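You operate a simulated robot arm through the tools that you are given. There is no shell and no other tool. Be economical: measure what you need, move in short steps, check, and stop when the job is done.

You are at the controls of a simulated robot arm. One attempt, no reset.

JOB
Try the laptop: start it, open the tunes page, press the space bar once, then switch off.

The check looks at the end state, three seconds after you hand in, the way a careful person would. Anything else that was tipped, shoved, dropped, spilled or broken makes it a failure.

ROBOT AND FRAMES
A 7-joint arm with a two-finger parallel gripper, fixed in place. Base frame: the origin is at the foot of the arm, x ahead of it, y to its left, z up; the work surface is at about z = 74. Lengths are in cm, angles in degrees, forces in N, time in s.
With the tool pointing down near the work surface it reaches from about 30 to 68 cm from the base axis. Its first joint turns from -66.0 to 66.0 degrees. Payload 1.57 kg.
Tool frame: the origin (TCP) lies between the finger pads and is the grasp point; the fingertips stand 3 cm ahead of it; z points along the fingers, y is the line along which they close. Largest opening 11 cm; finger width 2.4, thickness 1.2; the body of the gripper, 4.8 by 11.2 cm, starts 7.8 cm behind the TCP.
Orientation is told as [roll, pitch, yaw] about the base's x, y, z axes, in that order, counted from this pose: with the fingers straight down and closing along the base's y, the tool's x points along the base's -x, its y along +y and its z along -z.

CONTROLS
- The arm moves only by the tool arm_command. Its argument "plan" is a list that holds one entry, the list of rows, each a list of 7 numbers: the turn, a rotation vector about the tool's x, y, z in rad, then the shift along the tool's x, y, z in cm, then the gripper command, from -1 (shut) to 1 (fully open), values between in proportion. In form: [[[wx, wy, wz, tx, ty, tz, claw], ...]]. A call has 1 to 20 rows; each row is the pose to reach, as a shift and turn from the pose commanded when the call began, along the tool's axes at that moment. Each row takes 0.2 s and may step no farther than 5 cm and 8.6 degrees from the row before; otherwise, or with a gripper value out of range, the whole call is refused. A pose out of reach is approached as far as the arm can. The call stops where the force on the tool passes 40 N (or 10 N more than at its start, if that is more) or the arm is blocked; 0.2 s more then pass. The fingers move at their own pace (about 10.8 cm/s each) and stop on an object; they squeeze with about 32 N. The grip force told is the motor's: it shows also when the fingers shut on nothing. Time passes only in rows, and 0.2 s behind the last, so rows that repeat a pose let the fingers close. The reply holds the time, the measured pose of the TCP, the force on the tool along the base axes, the opening and the grip force, in the units named above and with some noise, and new pictures: "show" is both (left out), scene, wrist or none.
- Cameras (640 x 400 px; columns grow to the right, rows downward): "scene" is fixed at [17.5, -40.16, 139.69]; the picture's right is [0.67, -0.74, 0.00], its down [-0.46, -0.42, -0.78] and it looks along [0.58, 0.53, -0.62] (base axes); focal length 373 px, centre (320, 200). "wrist" rides on the gripper at [-3.6, 0, -8] in the tool frame; the picture's right is [0.00, -1.00, 0.00], its down [0.97, 0.00, -0.24] and it looks along [0.24, 0.00, 0.97] (tool axes); focal length 218 px, centre (320, 200).
- measure_at(camera, pixels): there is no depth. For up to 12 entries [column, row, z] of the newest picture of that camera ("zoom" is the newest enlarged one), the place [x, y] in the base frame at which the ray of that pixel passes the height z, good to about 0.3 cm. No time passes.
- inspect(camera, box): a new picture of the part [left, top, right, bottom] of that camera's present view, enlarged. No time passes.
- finish_job(): hands the job in; it is judged then, once.

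Keep the steps short. Do not move on a guess: measure, check each grasp and each placing, and mend mistakes. In all there are 80 turns and 120 pictures (those below and enlarged ones count). Leave the gripper open and the arm clear of the work at the hand-in unless told otherwise, and finish with a single line.

The tools are called after "Emit:" as name(argument=value, ...) on one line, values as JSON. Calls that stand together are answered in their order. arm_command: Moves the arm, as the interface text tells. Its arguments: {"type":"object","properties":{"plan":{"type":"array"},"show":{"type":"string","enum":["both","scene","wrist","none"]}},"required":["plan"]} The other tools are called the same way: measure_at (camera, pixels) gives the place at which the rays of pixels pass given heights; inspect (camera, box) takes an enlarged picture of a part of a camera's view; finish_job () hands the job in.

At the start:

```text
clock: 0.0
tcp_pos: [46.05, 4.77, 99.05]
tool_rot: [0.0, 0.0, 0.0]
ft_force: [0.1, 1.4, -0.2]
gripper_width: 11.0
grip_force: 0.1
```

scene: 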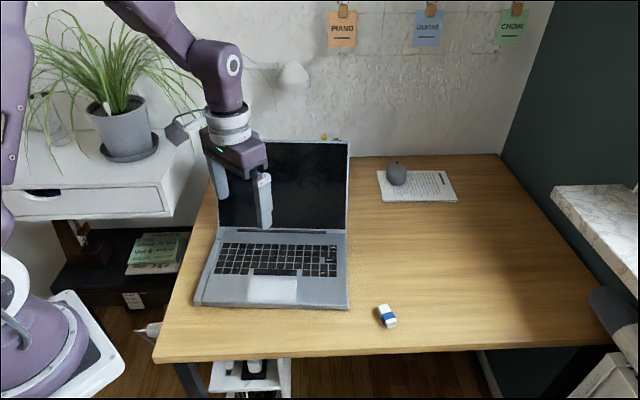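
wrist: 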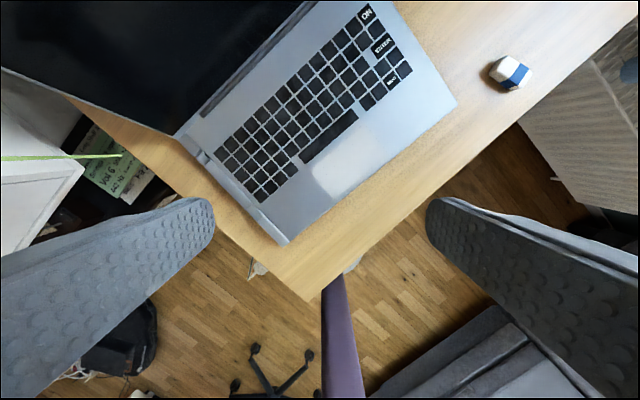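

The laptop is open with a dark screen; the wrist view shows labelled keys at its right edge (around 365,15; 380,45; 392,80). I'll enlarge both views to read them.

Emit:
inspect(camera="wrist", box=[180, 0, 460, 200])

Emit:
inspect(camera="scene", box=[180, 120, 380, 320])

```text
2.00 times, centred on (320, 100) of wrist
```

zoom: 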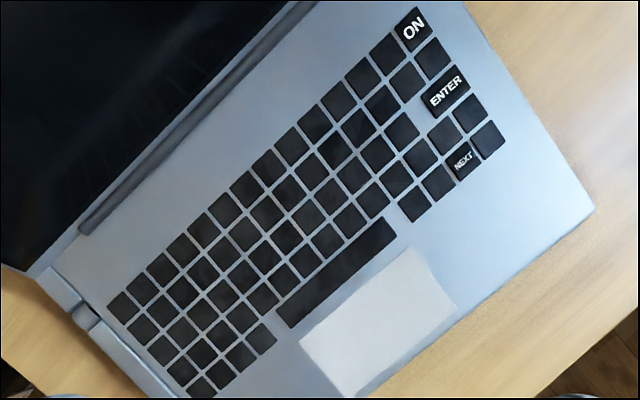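

```text
2.00 times, centred on (280, 220) of scene
```

zoom: 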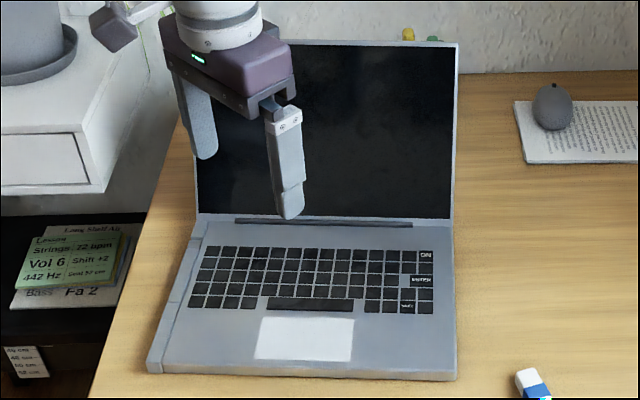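

Labelled keys: ON, ENTER, NEXT, plus the wide space bar. I measure them from both cameras at several heights to find the key height.

Emit:
measure_at(camera="wrist", pixels=[[366.5, 15, 75], [366.5, 15, 76], [366.5, 15, 77], [383, 46, 76], [391.5, 80.5, 75], [391.5, 80.5, 76], [391.5, 80.5, 77], [328, 136, 75], [328, 136, 76], [328, 136, 77], [458, 103, 76], [285, 243, 76]])

Emit:
measure_at(camera="zoom", pixels=[[425, 255, 75], [425, 255, 76], [425, 255, 77], [421, 281, 76], [407, 307, 75], [407, 307, 76], [407, 307, 77], [310, 304, 75], [310, 304, 76], [310, 304, 77], [456, 372, 76], [148, 362, 76]])

```text
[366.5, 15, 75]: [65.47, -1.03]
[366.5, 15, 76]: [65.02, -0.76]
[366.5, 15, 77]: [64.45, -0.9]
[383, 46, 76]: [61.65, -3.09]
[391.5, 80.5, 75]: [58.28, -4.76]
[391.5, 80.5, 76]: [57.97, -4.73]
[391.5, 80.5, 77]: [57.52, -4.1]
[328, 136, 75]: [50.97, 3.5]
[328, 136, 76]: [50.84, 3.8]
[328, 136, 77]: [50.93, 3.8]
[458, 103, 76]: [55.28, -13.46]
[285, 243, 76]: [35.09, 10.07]
```

```text
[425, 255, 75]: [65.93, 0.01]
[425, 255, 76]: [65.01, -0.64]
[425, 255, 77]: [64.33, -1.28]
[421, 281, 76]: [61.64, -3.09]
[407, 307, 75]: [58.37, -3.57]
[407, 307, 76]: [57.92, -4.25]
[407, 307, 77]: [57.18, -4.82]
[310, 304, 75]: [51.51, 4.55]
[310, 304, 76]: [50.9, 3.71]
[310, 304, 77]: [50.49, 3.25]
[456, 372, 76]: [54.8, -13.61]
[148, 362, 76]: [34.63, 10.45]
```

Both views agree at z ≈ 76 for the key tops. Next I need the lid's lean for clearance near ON: lid corners at zoom (452,219) and (457,43), plus the hinge line and key sizes.

Emit:
measure_at(camera="zoom", pixels=[[452, 219, 76], [198, 213, 76], [457, 43, 90], [457, 43, 94], [457, 43, 98], [412, 226, 76], [418, 255, 76], [432, 255, 76], [270, 304, 76], [352, 304, 76], [400, 307, 76], [414, 307, 76]])

```text
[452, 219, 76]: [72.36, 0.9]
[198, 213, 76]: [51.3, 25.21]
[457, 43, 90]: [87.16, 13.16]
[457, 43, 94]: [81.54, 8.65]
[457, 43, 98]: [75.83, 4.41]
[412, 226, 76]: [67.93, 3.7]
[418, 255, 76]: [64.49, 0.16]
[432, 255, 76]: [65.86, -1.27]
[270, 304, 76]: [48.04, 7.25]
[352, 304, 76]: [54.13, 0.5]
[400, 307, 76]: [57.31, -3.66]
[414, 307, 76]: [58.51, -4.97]
```

The lid leans back about 23° and ON lies ~6.6 cm in front of it. The rows run along (0.66,−0.75), so I yaw the tool 41° and shut the fingers in place, then tilt so that only one finger corner will touch a key.

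Emit:
arm_command(plan=[[[0, 0, -0.143, 0, 0, 0, -1], [0, 0, -0.286, 0, 0, 0, -1], [0, 0, -0.429, 0, 0, 0, -1], [0, 0, -0.572, 0, 0, 0, -1], [0, 0, -0.7156, 0, 0, 0, -1], [0, 0, -0.7156, 0, 0, 0, -1]]], show="wrist")

Emit:
arm_command(plan=[[[0.131, 0, 0, 0, 0, 0, -1], [0.262, 0, 0, 0, 0, 0, -1], [0.262, 0, 0, 0, 0, 0, -1]]], show="none")

```text
clock: 1.4
tcp_pos: [45.97, 4.87, 98.94]
tool_rot: [0.0, 0.0, 41.2]
ft_force: [-0.2, -0.3, -0.4]
gripper_width: 0.02
grip_force: 21.2
```

wrist: 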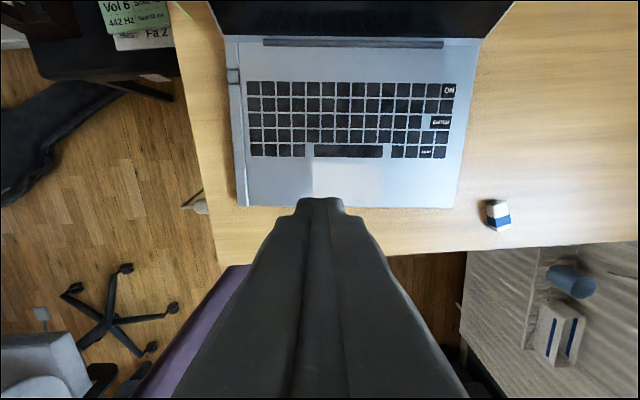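

```text
clock: 2.2
tcp_pos: [46.09, 4.72, 98.97]
tool_rot: [-15.1, 0.0, 41.1]
ft_force: [-0.3, 0.1, 0.4]
gripper_width: 0.01
grip_force: 21.5
```

Tool set: yaw 41°, tilted 15°. Now go to a hover about 4 cm above ON (TCP ≈ 65.25, −1.0, 83).

Emit:
arm_command(plan=[[[0, 0, 0, -1.53, -1.74, 2.83, -1], [0, 0, 0, -3.06, -3.49, 5.67, -1], [0, 0, 0, -4.59, -5.23, 8.5, -1], [0, 0, 0, -6.12, -6.97, 11.34, -1], [0, 0, 0, -7.65, -8.71, 14.17, -1], [0, 0, 0, -9.18, -10.46, 17.0, -1], [0, 0, 0, -10.71, -12.2, 19.84, -1], [0, 0, 0, -10.71, -12.2, 19.84, -1]]])

```text
clock: 4.0
tcp_pos: [65.26, -0.98, 82.93]
tool_rot: [-15.0, 0.1, 40.9]
ft_force: [0.8, -1.7, -0.8]
gripper_width: 0.0
grip_force: 21.0
```

scene: 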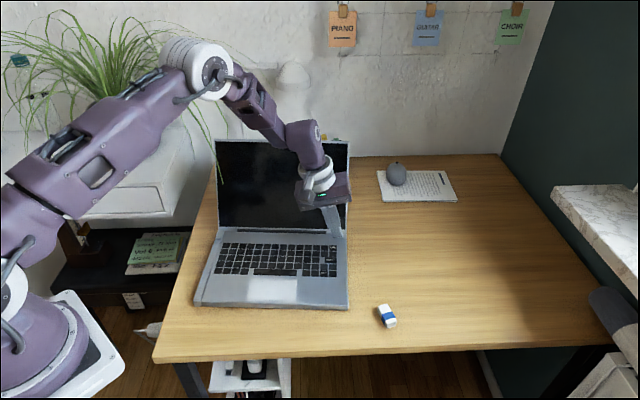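
wrist: 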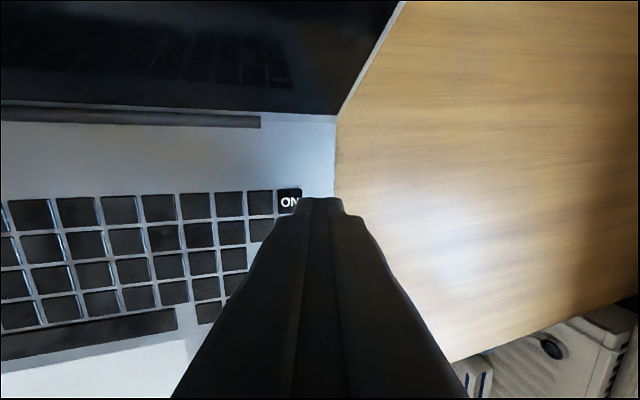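

The fingers are hard to see in the scene picture; I enlarge around (325,215) to see where the tip is relative to ON.

Emit:
inspect(camera="scene", box=[270, 160, 390, 280])

```text
3.33 times, centred on (330, 220) of scene
```

zoom: 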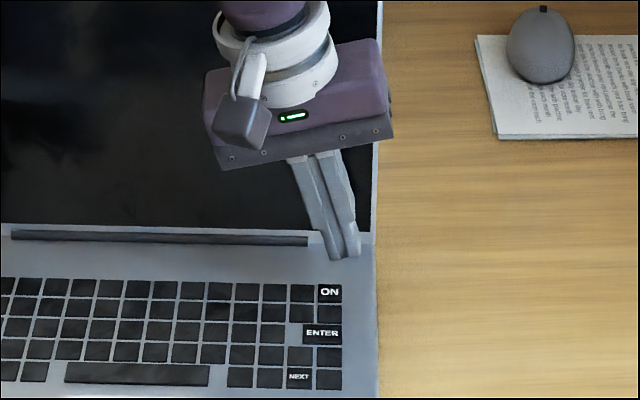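

Emit:
measure_at(camera="zoom", pixels=[[333, 260, 79.7], [345, 260, 79.9], [330, 292, 76], [322, 333, 76], [298, 378, 76], [137, 373, 76]])

```text
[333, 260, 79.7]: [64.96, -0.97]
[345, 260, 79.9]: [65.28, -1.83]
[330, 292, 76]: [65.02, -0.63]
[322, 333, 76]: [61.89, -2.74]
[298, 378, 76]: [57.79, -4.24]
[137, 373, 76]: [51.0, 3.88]
```

The tip corner is over ON (64.96,−0.97 against the key at 65.0,−0.65). I lower straight down to just above the key.

Emit:
arm_command(plan=[[[0, 0, 0, 0, 0.39, 1.45, -1], [0, 0, 0, 0, 0.78, 2.9, -1], [0, 0, 0, 0, 0.88, 3.28, -1]]], show="none")

Emit:
inspect(camera="scene", box=[290, 190, 370, 290])

```text
clock: 4.8
tcp_pos: [65.21, -0.92, 79.66]
tool_rot: [-15.1, -0.1, 41.0]
ft_force: [0.0, -0.2, 0.4]
gripper_width: 0.0
grip_force: 21.0
```

```text
4.00 times, centred on (330, 240) of scene
```

zoom: 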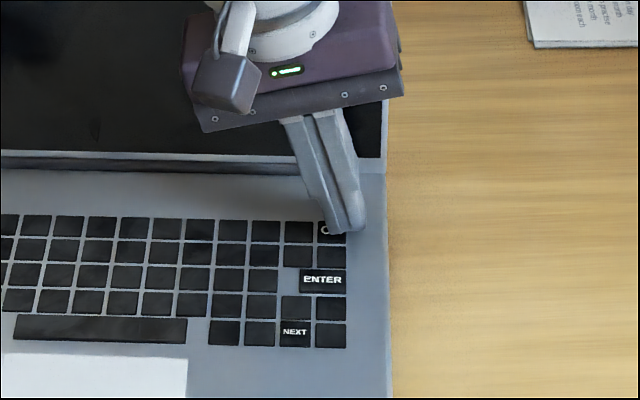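

The tip is just above ON without contact. I press in small steps, watching force.

Emit:
arm_command(plan=[[[0, 0, 0, 0, 0.08, 0.29, -1], [0, 0, 0, 0, 0.12, 0.44, -1], [0, 0, 0, 0, 0.16, 0.58, -1]]], show="scene")

```text
clock: 5.6
tcp_pos: [65.16, -0.95, 79.34]
tool_rot: [-15.1, -0.1, 41.0]
ft_force: [-12.1, 3.3, 27.7]
gripper_width: 0.0
grip_force: 21.4
```

scene: 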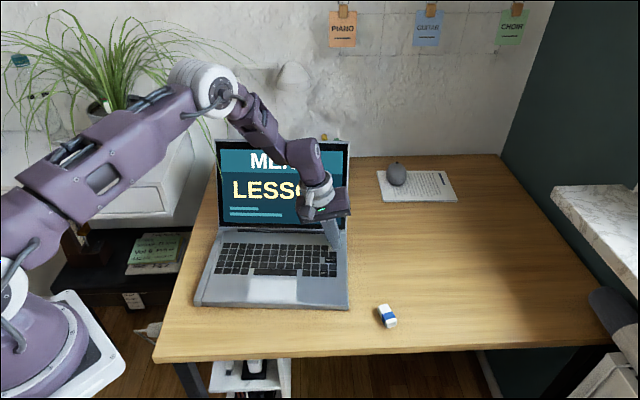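

28 N and the screen lights up: "MENU / LESSO…". I lift straight up and move over NEXT (57.9,−4.4), and read the screen.

Emit:
arm_command(plan=[[[0, 0, 0, 0, -0.26, -0.97, -1], [0, 0, 0, 0, -1.04, -3.86, -1], [0, 0, 0, 3.9, -0.17, -4.09, -1], [0, 0, 0, 7.85, 0.7, -4.32, -1], [0, 0, 0, 7.85, 0.7, -4.32, -1]]], show="none")

Emit:
inspect(camera="scene", box=[210, 130, 370, 290])

```text
clock: 6.8
tcp_pos: [58.02, -4.73, 83.05]
tool_rot: [-15.1, -0.1, 41.0]
ft_force: [-0.6, -0.9, -0.3]
gripper_width: 0.01
grip_force: 21.5
```

```text
2.50 times, centred on (290, 210) of scene
```

zoom: 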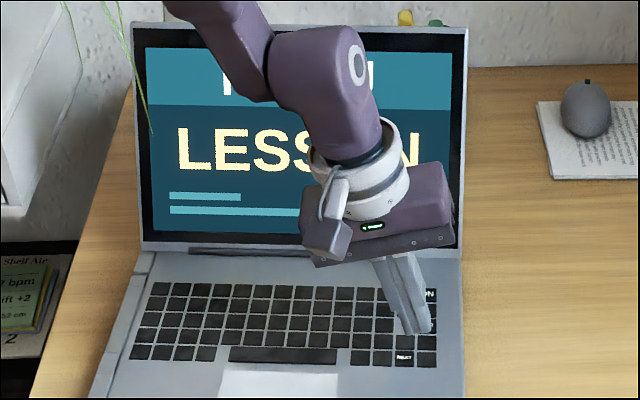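

The menu shows LESSON, so NEXT should cycle pages. Checking the tip (zoom 406,333) against NEXT (404,357).

Emit:
measure_at(camera="zoom", pixels=[[406, 333, 79.84], [404, 357, 76]])

```text
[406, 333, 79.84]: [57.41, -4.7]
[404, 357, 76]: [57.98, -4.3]
```

Aligned within 0.3 cm. Press NEXT (to the same depth as ON) and lift again.

Emit:
arm_command(plan=[[[0, 0, 0, 0, 0.44, 1.64, -1], [0, 0, 0, 0, 0.88, 3.28, -1], [0, 0, 0, 0, 0.96, 3.57, -1], [0, 0, 0, 0, 1.0, 3.72, -1], [0, 0, 0, 0, 1.04, 3.86, -1], [0, 0, 0, 0, 0.78, 2.9, -1], [0, 0, 0, 0, 0, 0, -1]]], show="none")

Emit:
inspect(camera="scene", box=[210, 130, 370, 290])

```text
clock: 8.4
tcp_pos: [58.14, -4.57, 82.88]
tool_rot: [-15.0, 0.0, 41.0]
ft_force: [0.0, -0.3, 0.0]
gripper_width: 0.0
grip_force: 21.0
```

```text
2.50 times, centred on (290, 210) of scene
```

zoom: 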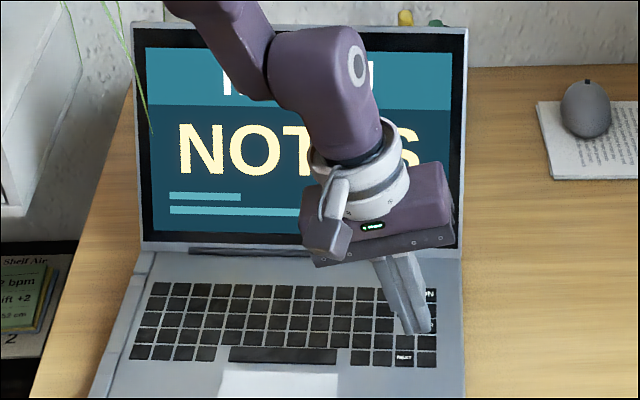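

The menu now shows NOTES. Press NEXT once more the same way.

Emit:
arm_command(plan=[[[0, 0, 0, 0, 0.44, 1.64, -1], [0, 0, 0, 0, 0.88, 3.28, -1], [0, 0, 0, 0, 0.96, 3.57, -1], [0, 0, 0, 0, 1.0, 3.72, -1], [0, 0, 0, 0, 1.04, 3.86, -1], [0, 0, 0, 0, 0.78, 2.9, -1], [0, 0, 0, 0, 0, 0, -1]]], show="none")

Emit:
inspect(camera="scene", box=[210, 130, 370, 290])

```text
clock: 10.0
tcp_pos: [58.2, -4.83, 82.95]
tool_rot: [-14.9, 0.1, 41.0]
ft_force: [0.5, 0.7, -0.3]
gripper_width: 0.03
grip_force: 21.7
```

```text
2.50 times, centred on (290, 210) of scene
```

zoom: 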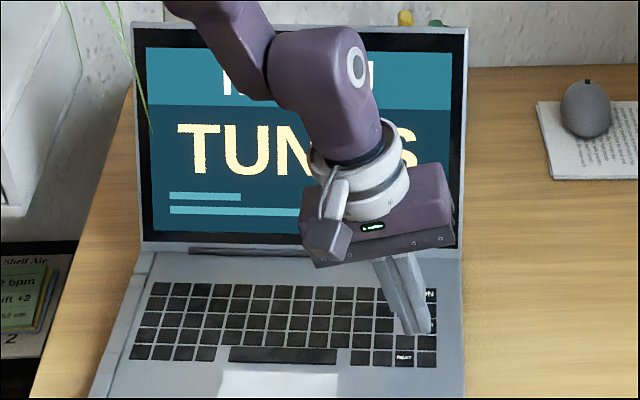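

TUNES is shown. Move over ENTER (61.7,−3.0) and check alignment.

Emit:
arm_command(plan=[[[0, 0, 0, -3.9, -1.42, 0.38, -1], [0, 0, 0, -3.9, -1.42, 0.38, -1]]], show="none")

Emit:
inspect(camera="scene", box=[210, 130, 370, 290])

```text
clock: 10.6
tcp_pos: [62.0, -3.35, 83.04]
tool_rot: [-15.1, 0.0, 41.0]
ft_force: [-0.3, -0.1, -0.4]
gripper_width: 0.0
grip_force: 21.7
```

```text
2.50 times, centred on (290, 210) of scene
```

zoom: 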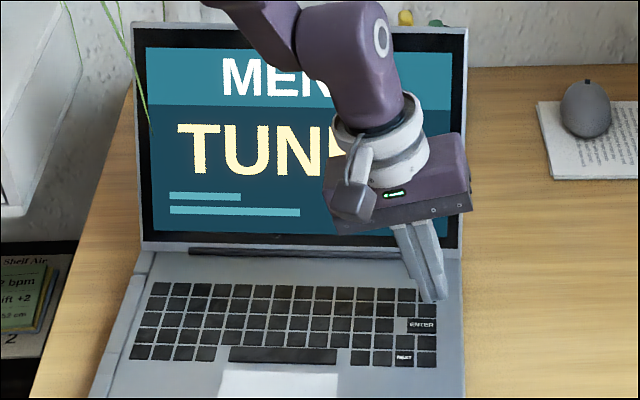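

The tip is at about (61.75,−3.06), on ENTER's centre. Press and lift.

Emit:
arm_command(plan=[[[0, 0, 0, 0, 0.44, 1.64, -1], [0, 0, 0, 0, 0.88, 3.28, -1], [0, 0, 0, 0, 0.96, 3.57, -1], [0, 0, 0, 0, 1.0, 3.72, -1], [0, 0, 0, 0, 1.04, 3.86, -1], [0, 0, 0, 0, 0.78, 2.9, -1], [0, 0, 0, 0, 0, 0, -1]]], show="none")

Emit:
inspect(camera="scene", box=[210, 130, 370, 290])

```text
clock: 12.2
tcp_pos: [62.06, -3.27, 83.01]
tool_rot: [-15.1, 0.1, 40.9]
ft_force: [0.3, 0.5, -0.2]
gripper_width: 0.0
grip_force: 21.3
```

```text
2.50 times, centred on (290, 210) of scene
```

zoom: 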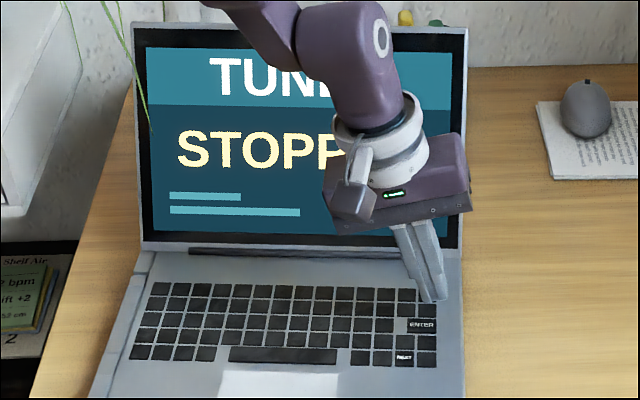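

The TUNES page is open, "STOPPED". Move over the space bar centre (50.9,3.8).

Emit:
arm_command(plan=[[[0, 0, 0, 0.93, 2.94, -0.79, -1], [0, 0, 0, 1.87, 5.89, -1.58, -1], [0, 0, 0, 2.8, 8.83, -2.37, -1], [0, 0, 0, 3.73, 11.77, -3.16, -1], [0, 0, 0, 3.73, 11.77, -3.16, -1]]], show="none")

Emit:
inspect(camera="scene", box=[210, 130, 370, 290])

```text
clock: 13.4
tcp_pos: [51.28, 3.46, 83.12]
tool_rot: [-15.0, 0.1, 41.0]
ft_force: [-0.1, -0.9, 0.4]
gripper_width: 0.0
grip_force: 21.7
```

```text
2.50 times, centred on (290, 210) of scene
```

zoom: 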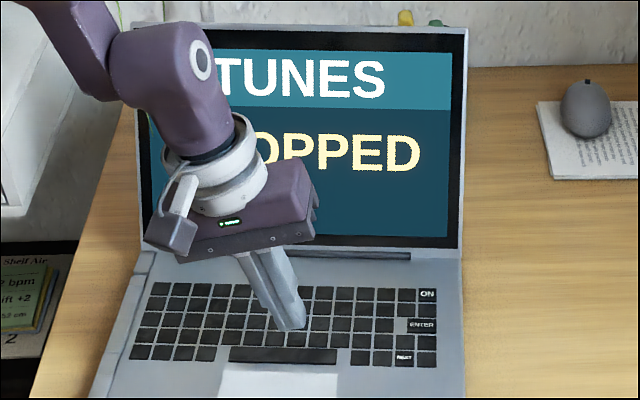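

Title "TUNES" confirmed; tip is at (51.0,3.75) over the space bar. Press once and lift.

Emit:
arm_command(plan=[[[0, 0, 0, 0, 0.44, 1.64, -1], [0, 0, 0, 0, 0.88, 3.28, -1], [0, 0, 0, 0, 0.96, 3.57, -1], [0, 0, 0, 0, 1.0, 3.72, -1], [0, 0, 0, 0, 1.04, 3.86, -1], [0, 0, 0, 0, 0.78, 2.9, -1], [0, 0, 0, 0, 0, 0, -1]]], show="none")

Emit:
inspect(camera="scene", box=[210, 130, 370, 290])

```text
clock: 15.0
tcp_pos: [51.13, 3.47, 83.05]
tool_rot: [-15.0, 0.0, 40.9]
ft_force: [-0.7, -0.4, -0.3]
gripper_width: 0.01
grip_force: 21.8
```

```text
2.50 times, centred on (290, 210) of scene
```

zoom: 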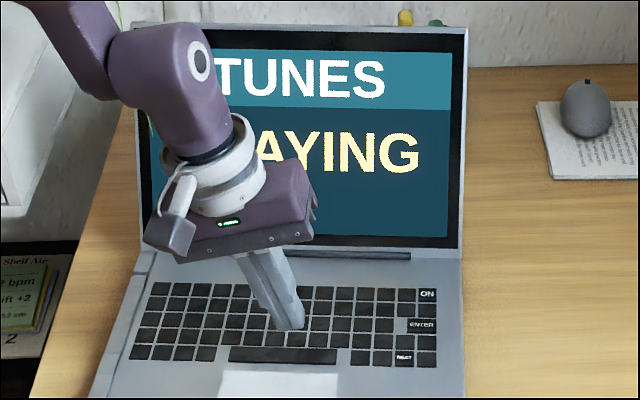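

"PLAYING" – space registered once. Now back over ON (65.0,−0.7) to switch off.

Emit:
arm_command(plan=[[[0, 0, 0, -1.91, -3.03, 0.81, -1], [0, 0, 0, -3.83, -6.06, 1.63, -1], [0, 0, 0, -5.74, -9.09, 2.44, -1], [0, 0, 0, -7.65, -12.12, 3.25, -1], [0, 0, 0, -7.65, -12.12, 3.25, -1]]], show="none")

Emit:
inspect(camera="scene", box=[210, 130, 370, 290])

```text
clock: 16.2
tcp_pos: [65.31, -1.08, 83.1]
tool_rot: [-14.9, 0.0, 41.0]
ft_force: [-0.5, -0.3, -0.7]
gripper_width: 0.0
grip_force: 21.2
```

```text
2.50 times, centred on (290, 210) of scene
```

zoom: 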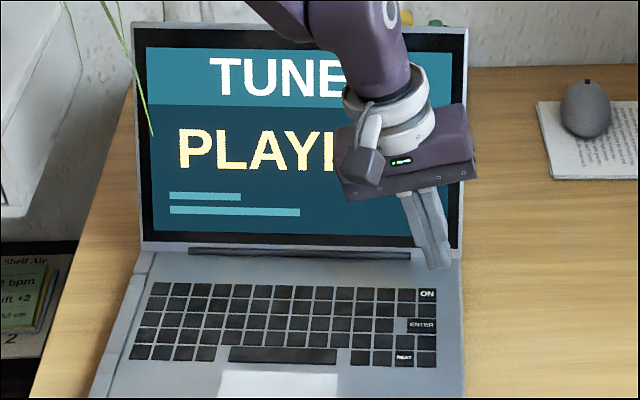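

The tip is over ON, same place as before. Press it and lift.

Emit:
arm_command(plan=[[[0, 0, 0, 0, 0.44, 1.64, -1], [0, 0, 0, 0, 0.88, 3.28, -1], [0, 0, 0, 0, 0.96, 3.57, -1], [0, 0, 0, 0, 1.0, 3.72, -1], [0, 0, 0, 0, 1.04, 3.86, -1], [0, 0, 0, 0, 0.78, 2.9, -1], [0, 0, 0, 0, 0, 0, -1]]], show="none")

Emit:
inspect(camera="scene", box=[210, 130, 370, 290])

```text
clock: 17.8
tcp_pos: [65.18, -0.94, 83.04]
tool_rot: [-15.1, 0.0, 41.0]
ft_force: [-0.1, 0.7, -0.8]
gripper_width: 0.02
grip_force: 21.4
```

```text
2.50 times, centred on (290, 210) of scene
```

zoom: 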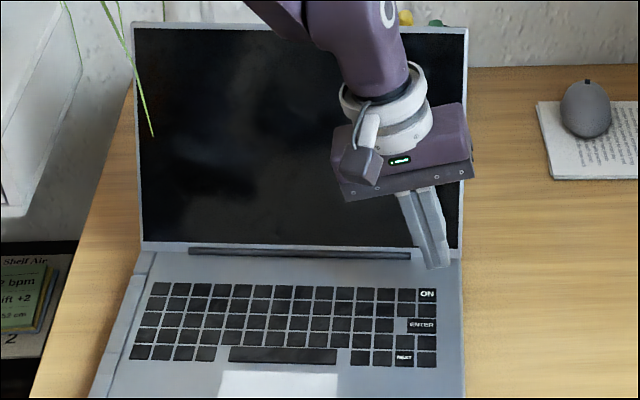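

The screen is dark: switched off. I retrace the approach path up and away, and open the gripper at the end.

Emit:
arm_command(plan=[[[0, 0, 0, 1.53, 1.74, -2.83, -1], [0, 0, 0, 3.06, 3.49, -5.67, -1], [0, 0, 0, 4.59, 5.23, -8.5, -1], [0, 0, 0, 6.12, 6.97, -11.34, -1], [0, 0, 0, 7.65, 8.71, -14.17, -1], [0, 0, 0, 9.18, 10.46, -17.0, -1], [0, 0, 0, 10.71, 12.2, -19.84, -1], [0, 0, 0, 10.71, 12.2, -19.84, 1], [0, 0, 0, 10.71, 12.2, -19.84, 1], [0, 0, 0, 10.71, 12.2, -19.84, 1], [0, 0, 0, 10.71, 12.2, -19.84, 1]]], show="scene")

```text
clock: 20.2
tcp_pos: [46.03, 4.8, 99.03]
tool_rot: [-15.1, 0.0, 41.0]
ft_force: [-0.4, 0.1, -0.1]
gripper_width: 11.01
grip_force: 0.0
```

scene: 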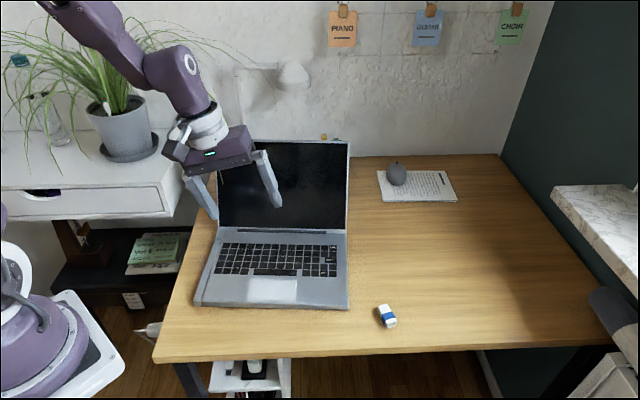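

The laptop is off and has not moved, nothing else was disturbed, and the gripper is open and clear. Handing in.

Emit:
finish_job()

```text
The job is handed in.
```

The laptop was started, the tunes page opened, the space bar pressed once (the page went from "STOPPED" to "PLAYING"), and the laptop switched off again.
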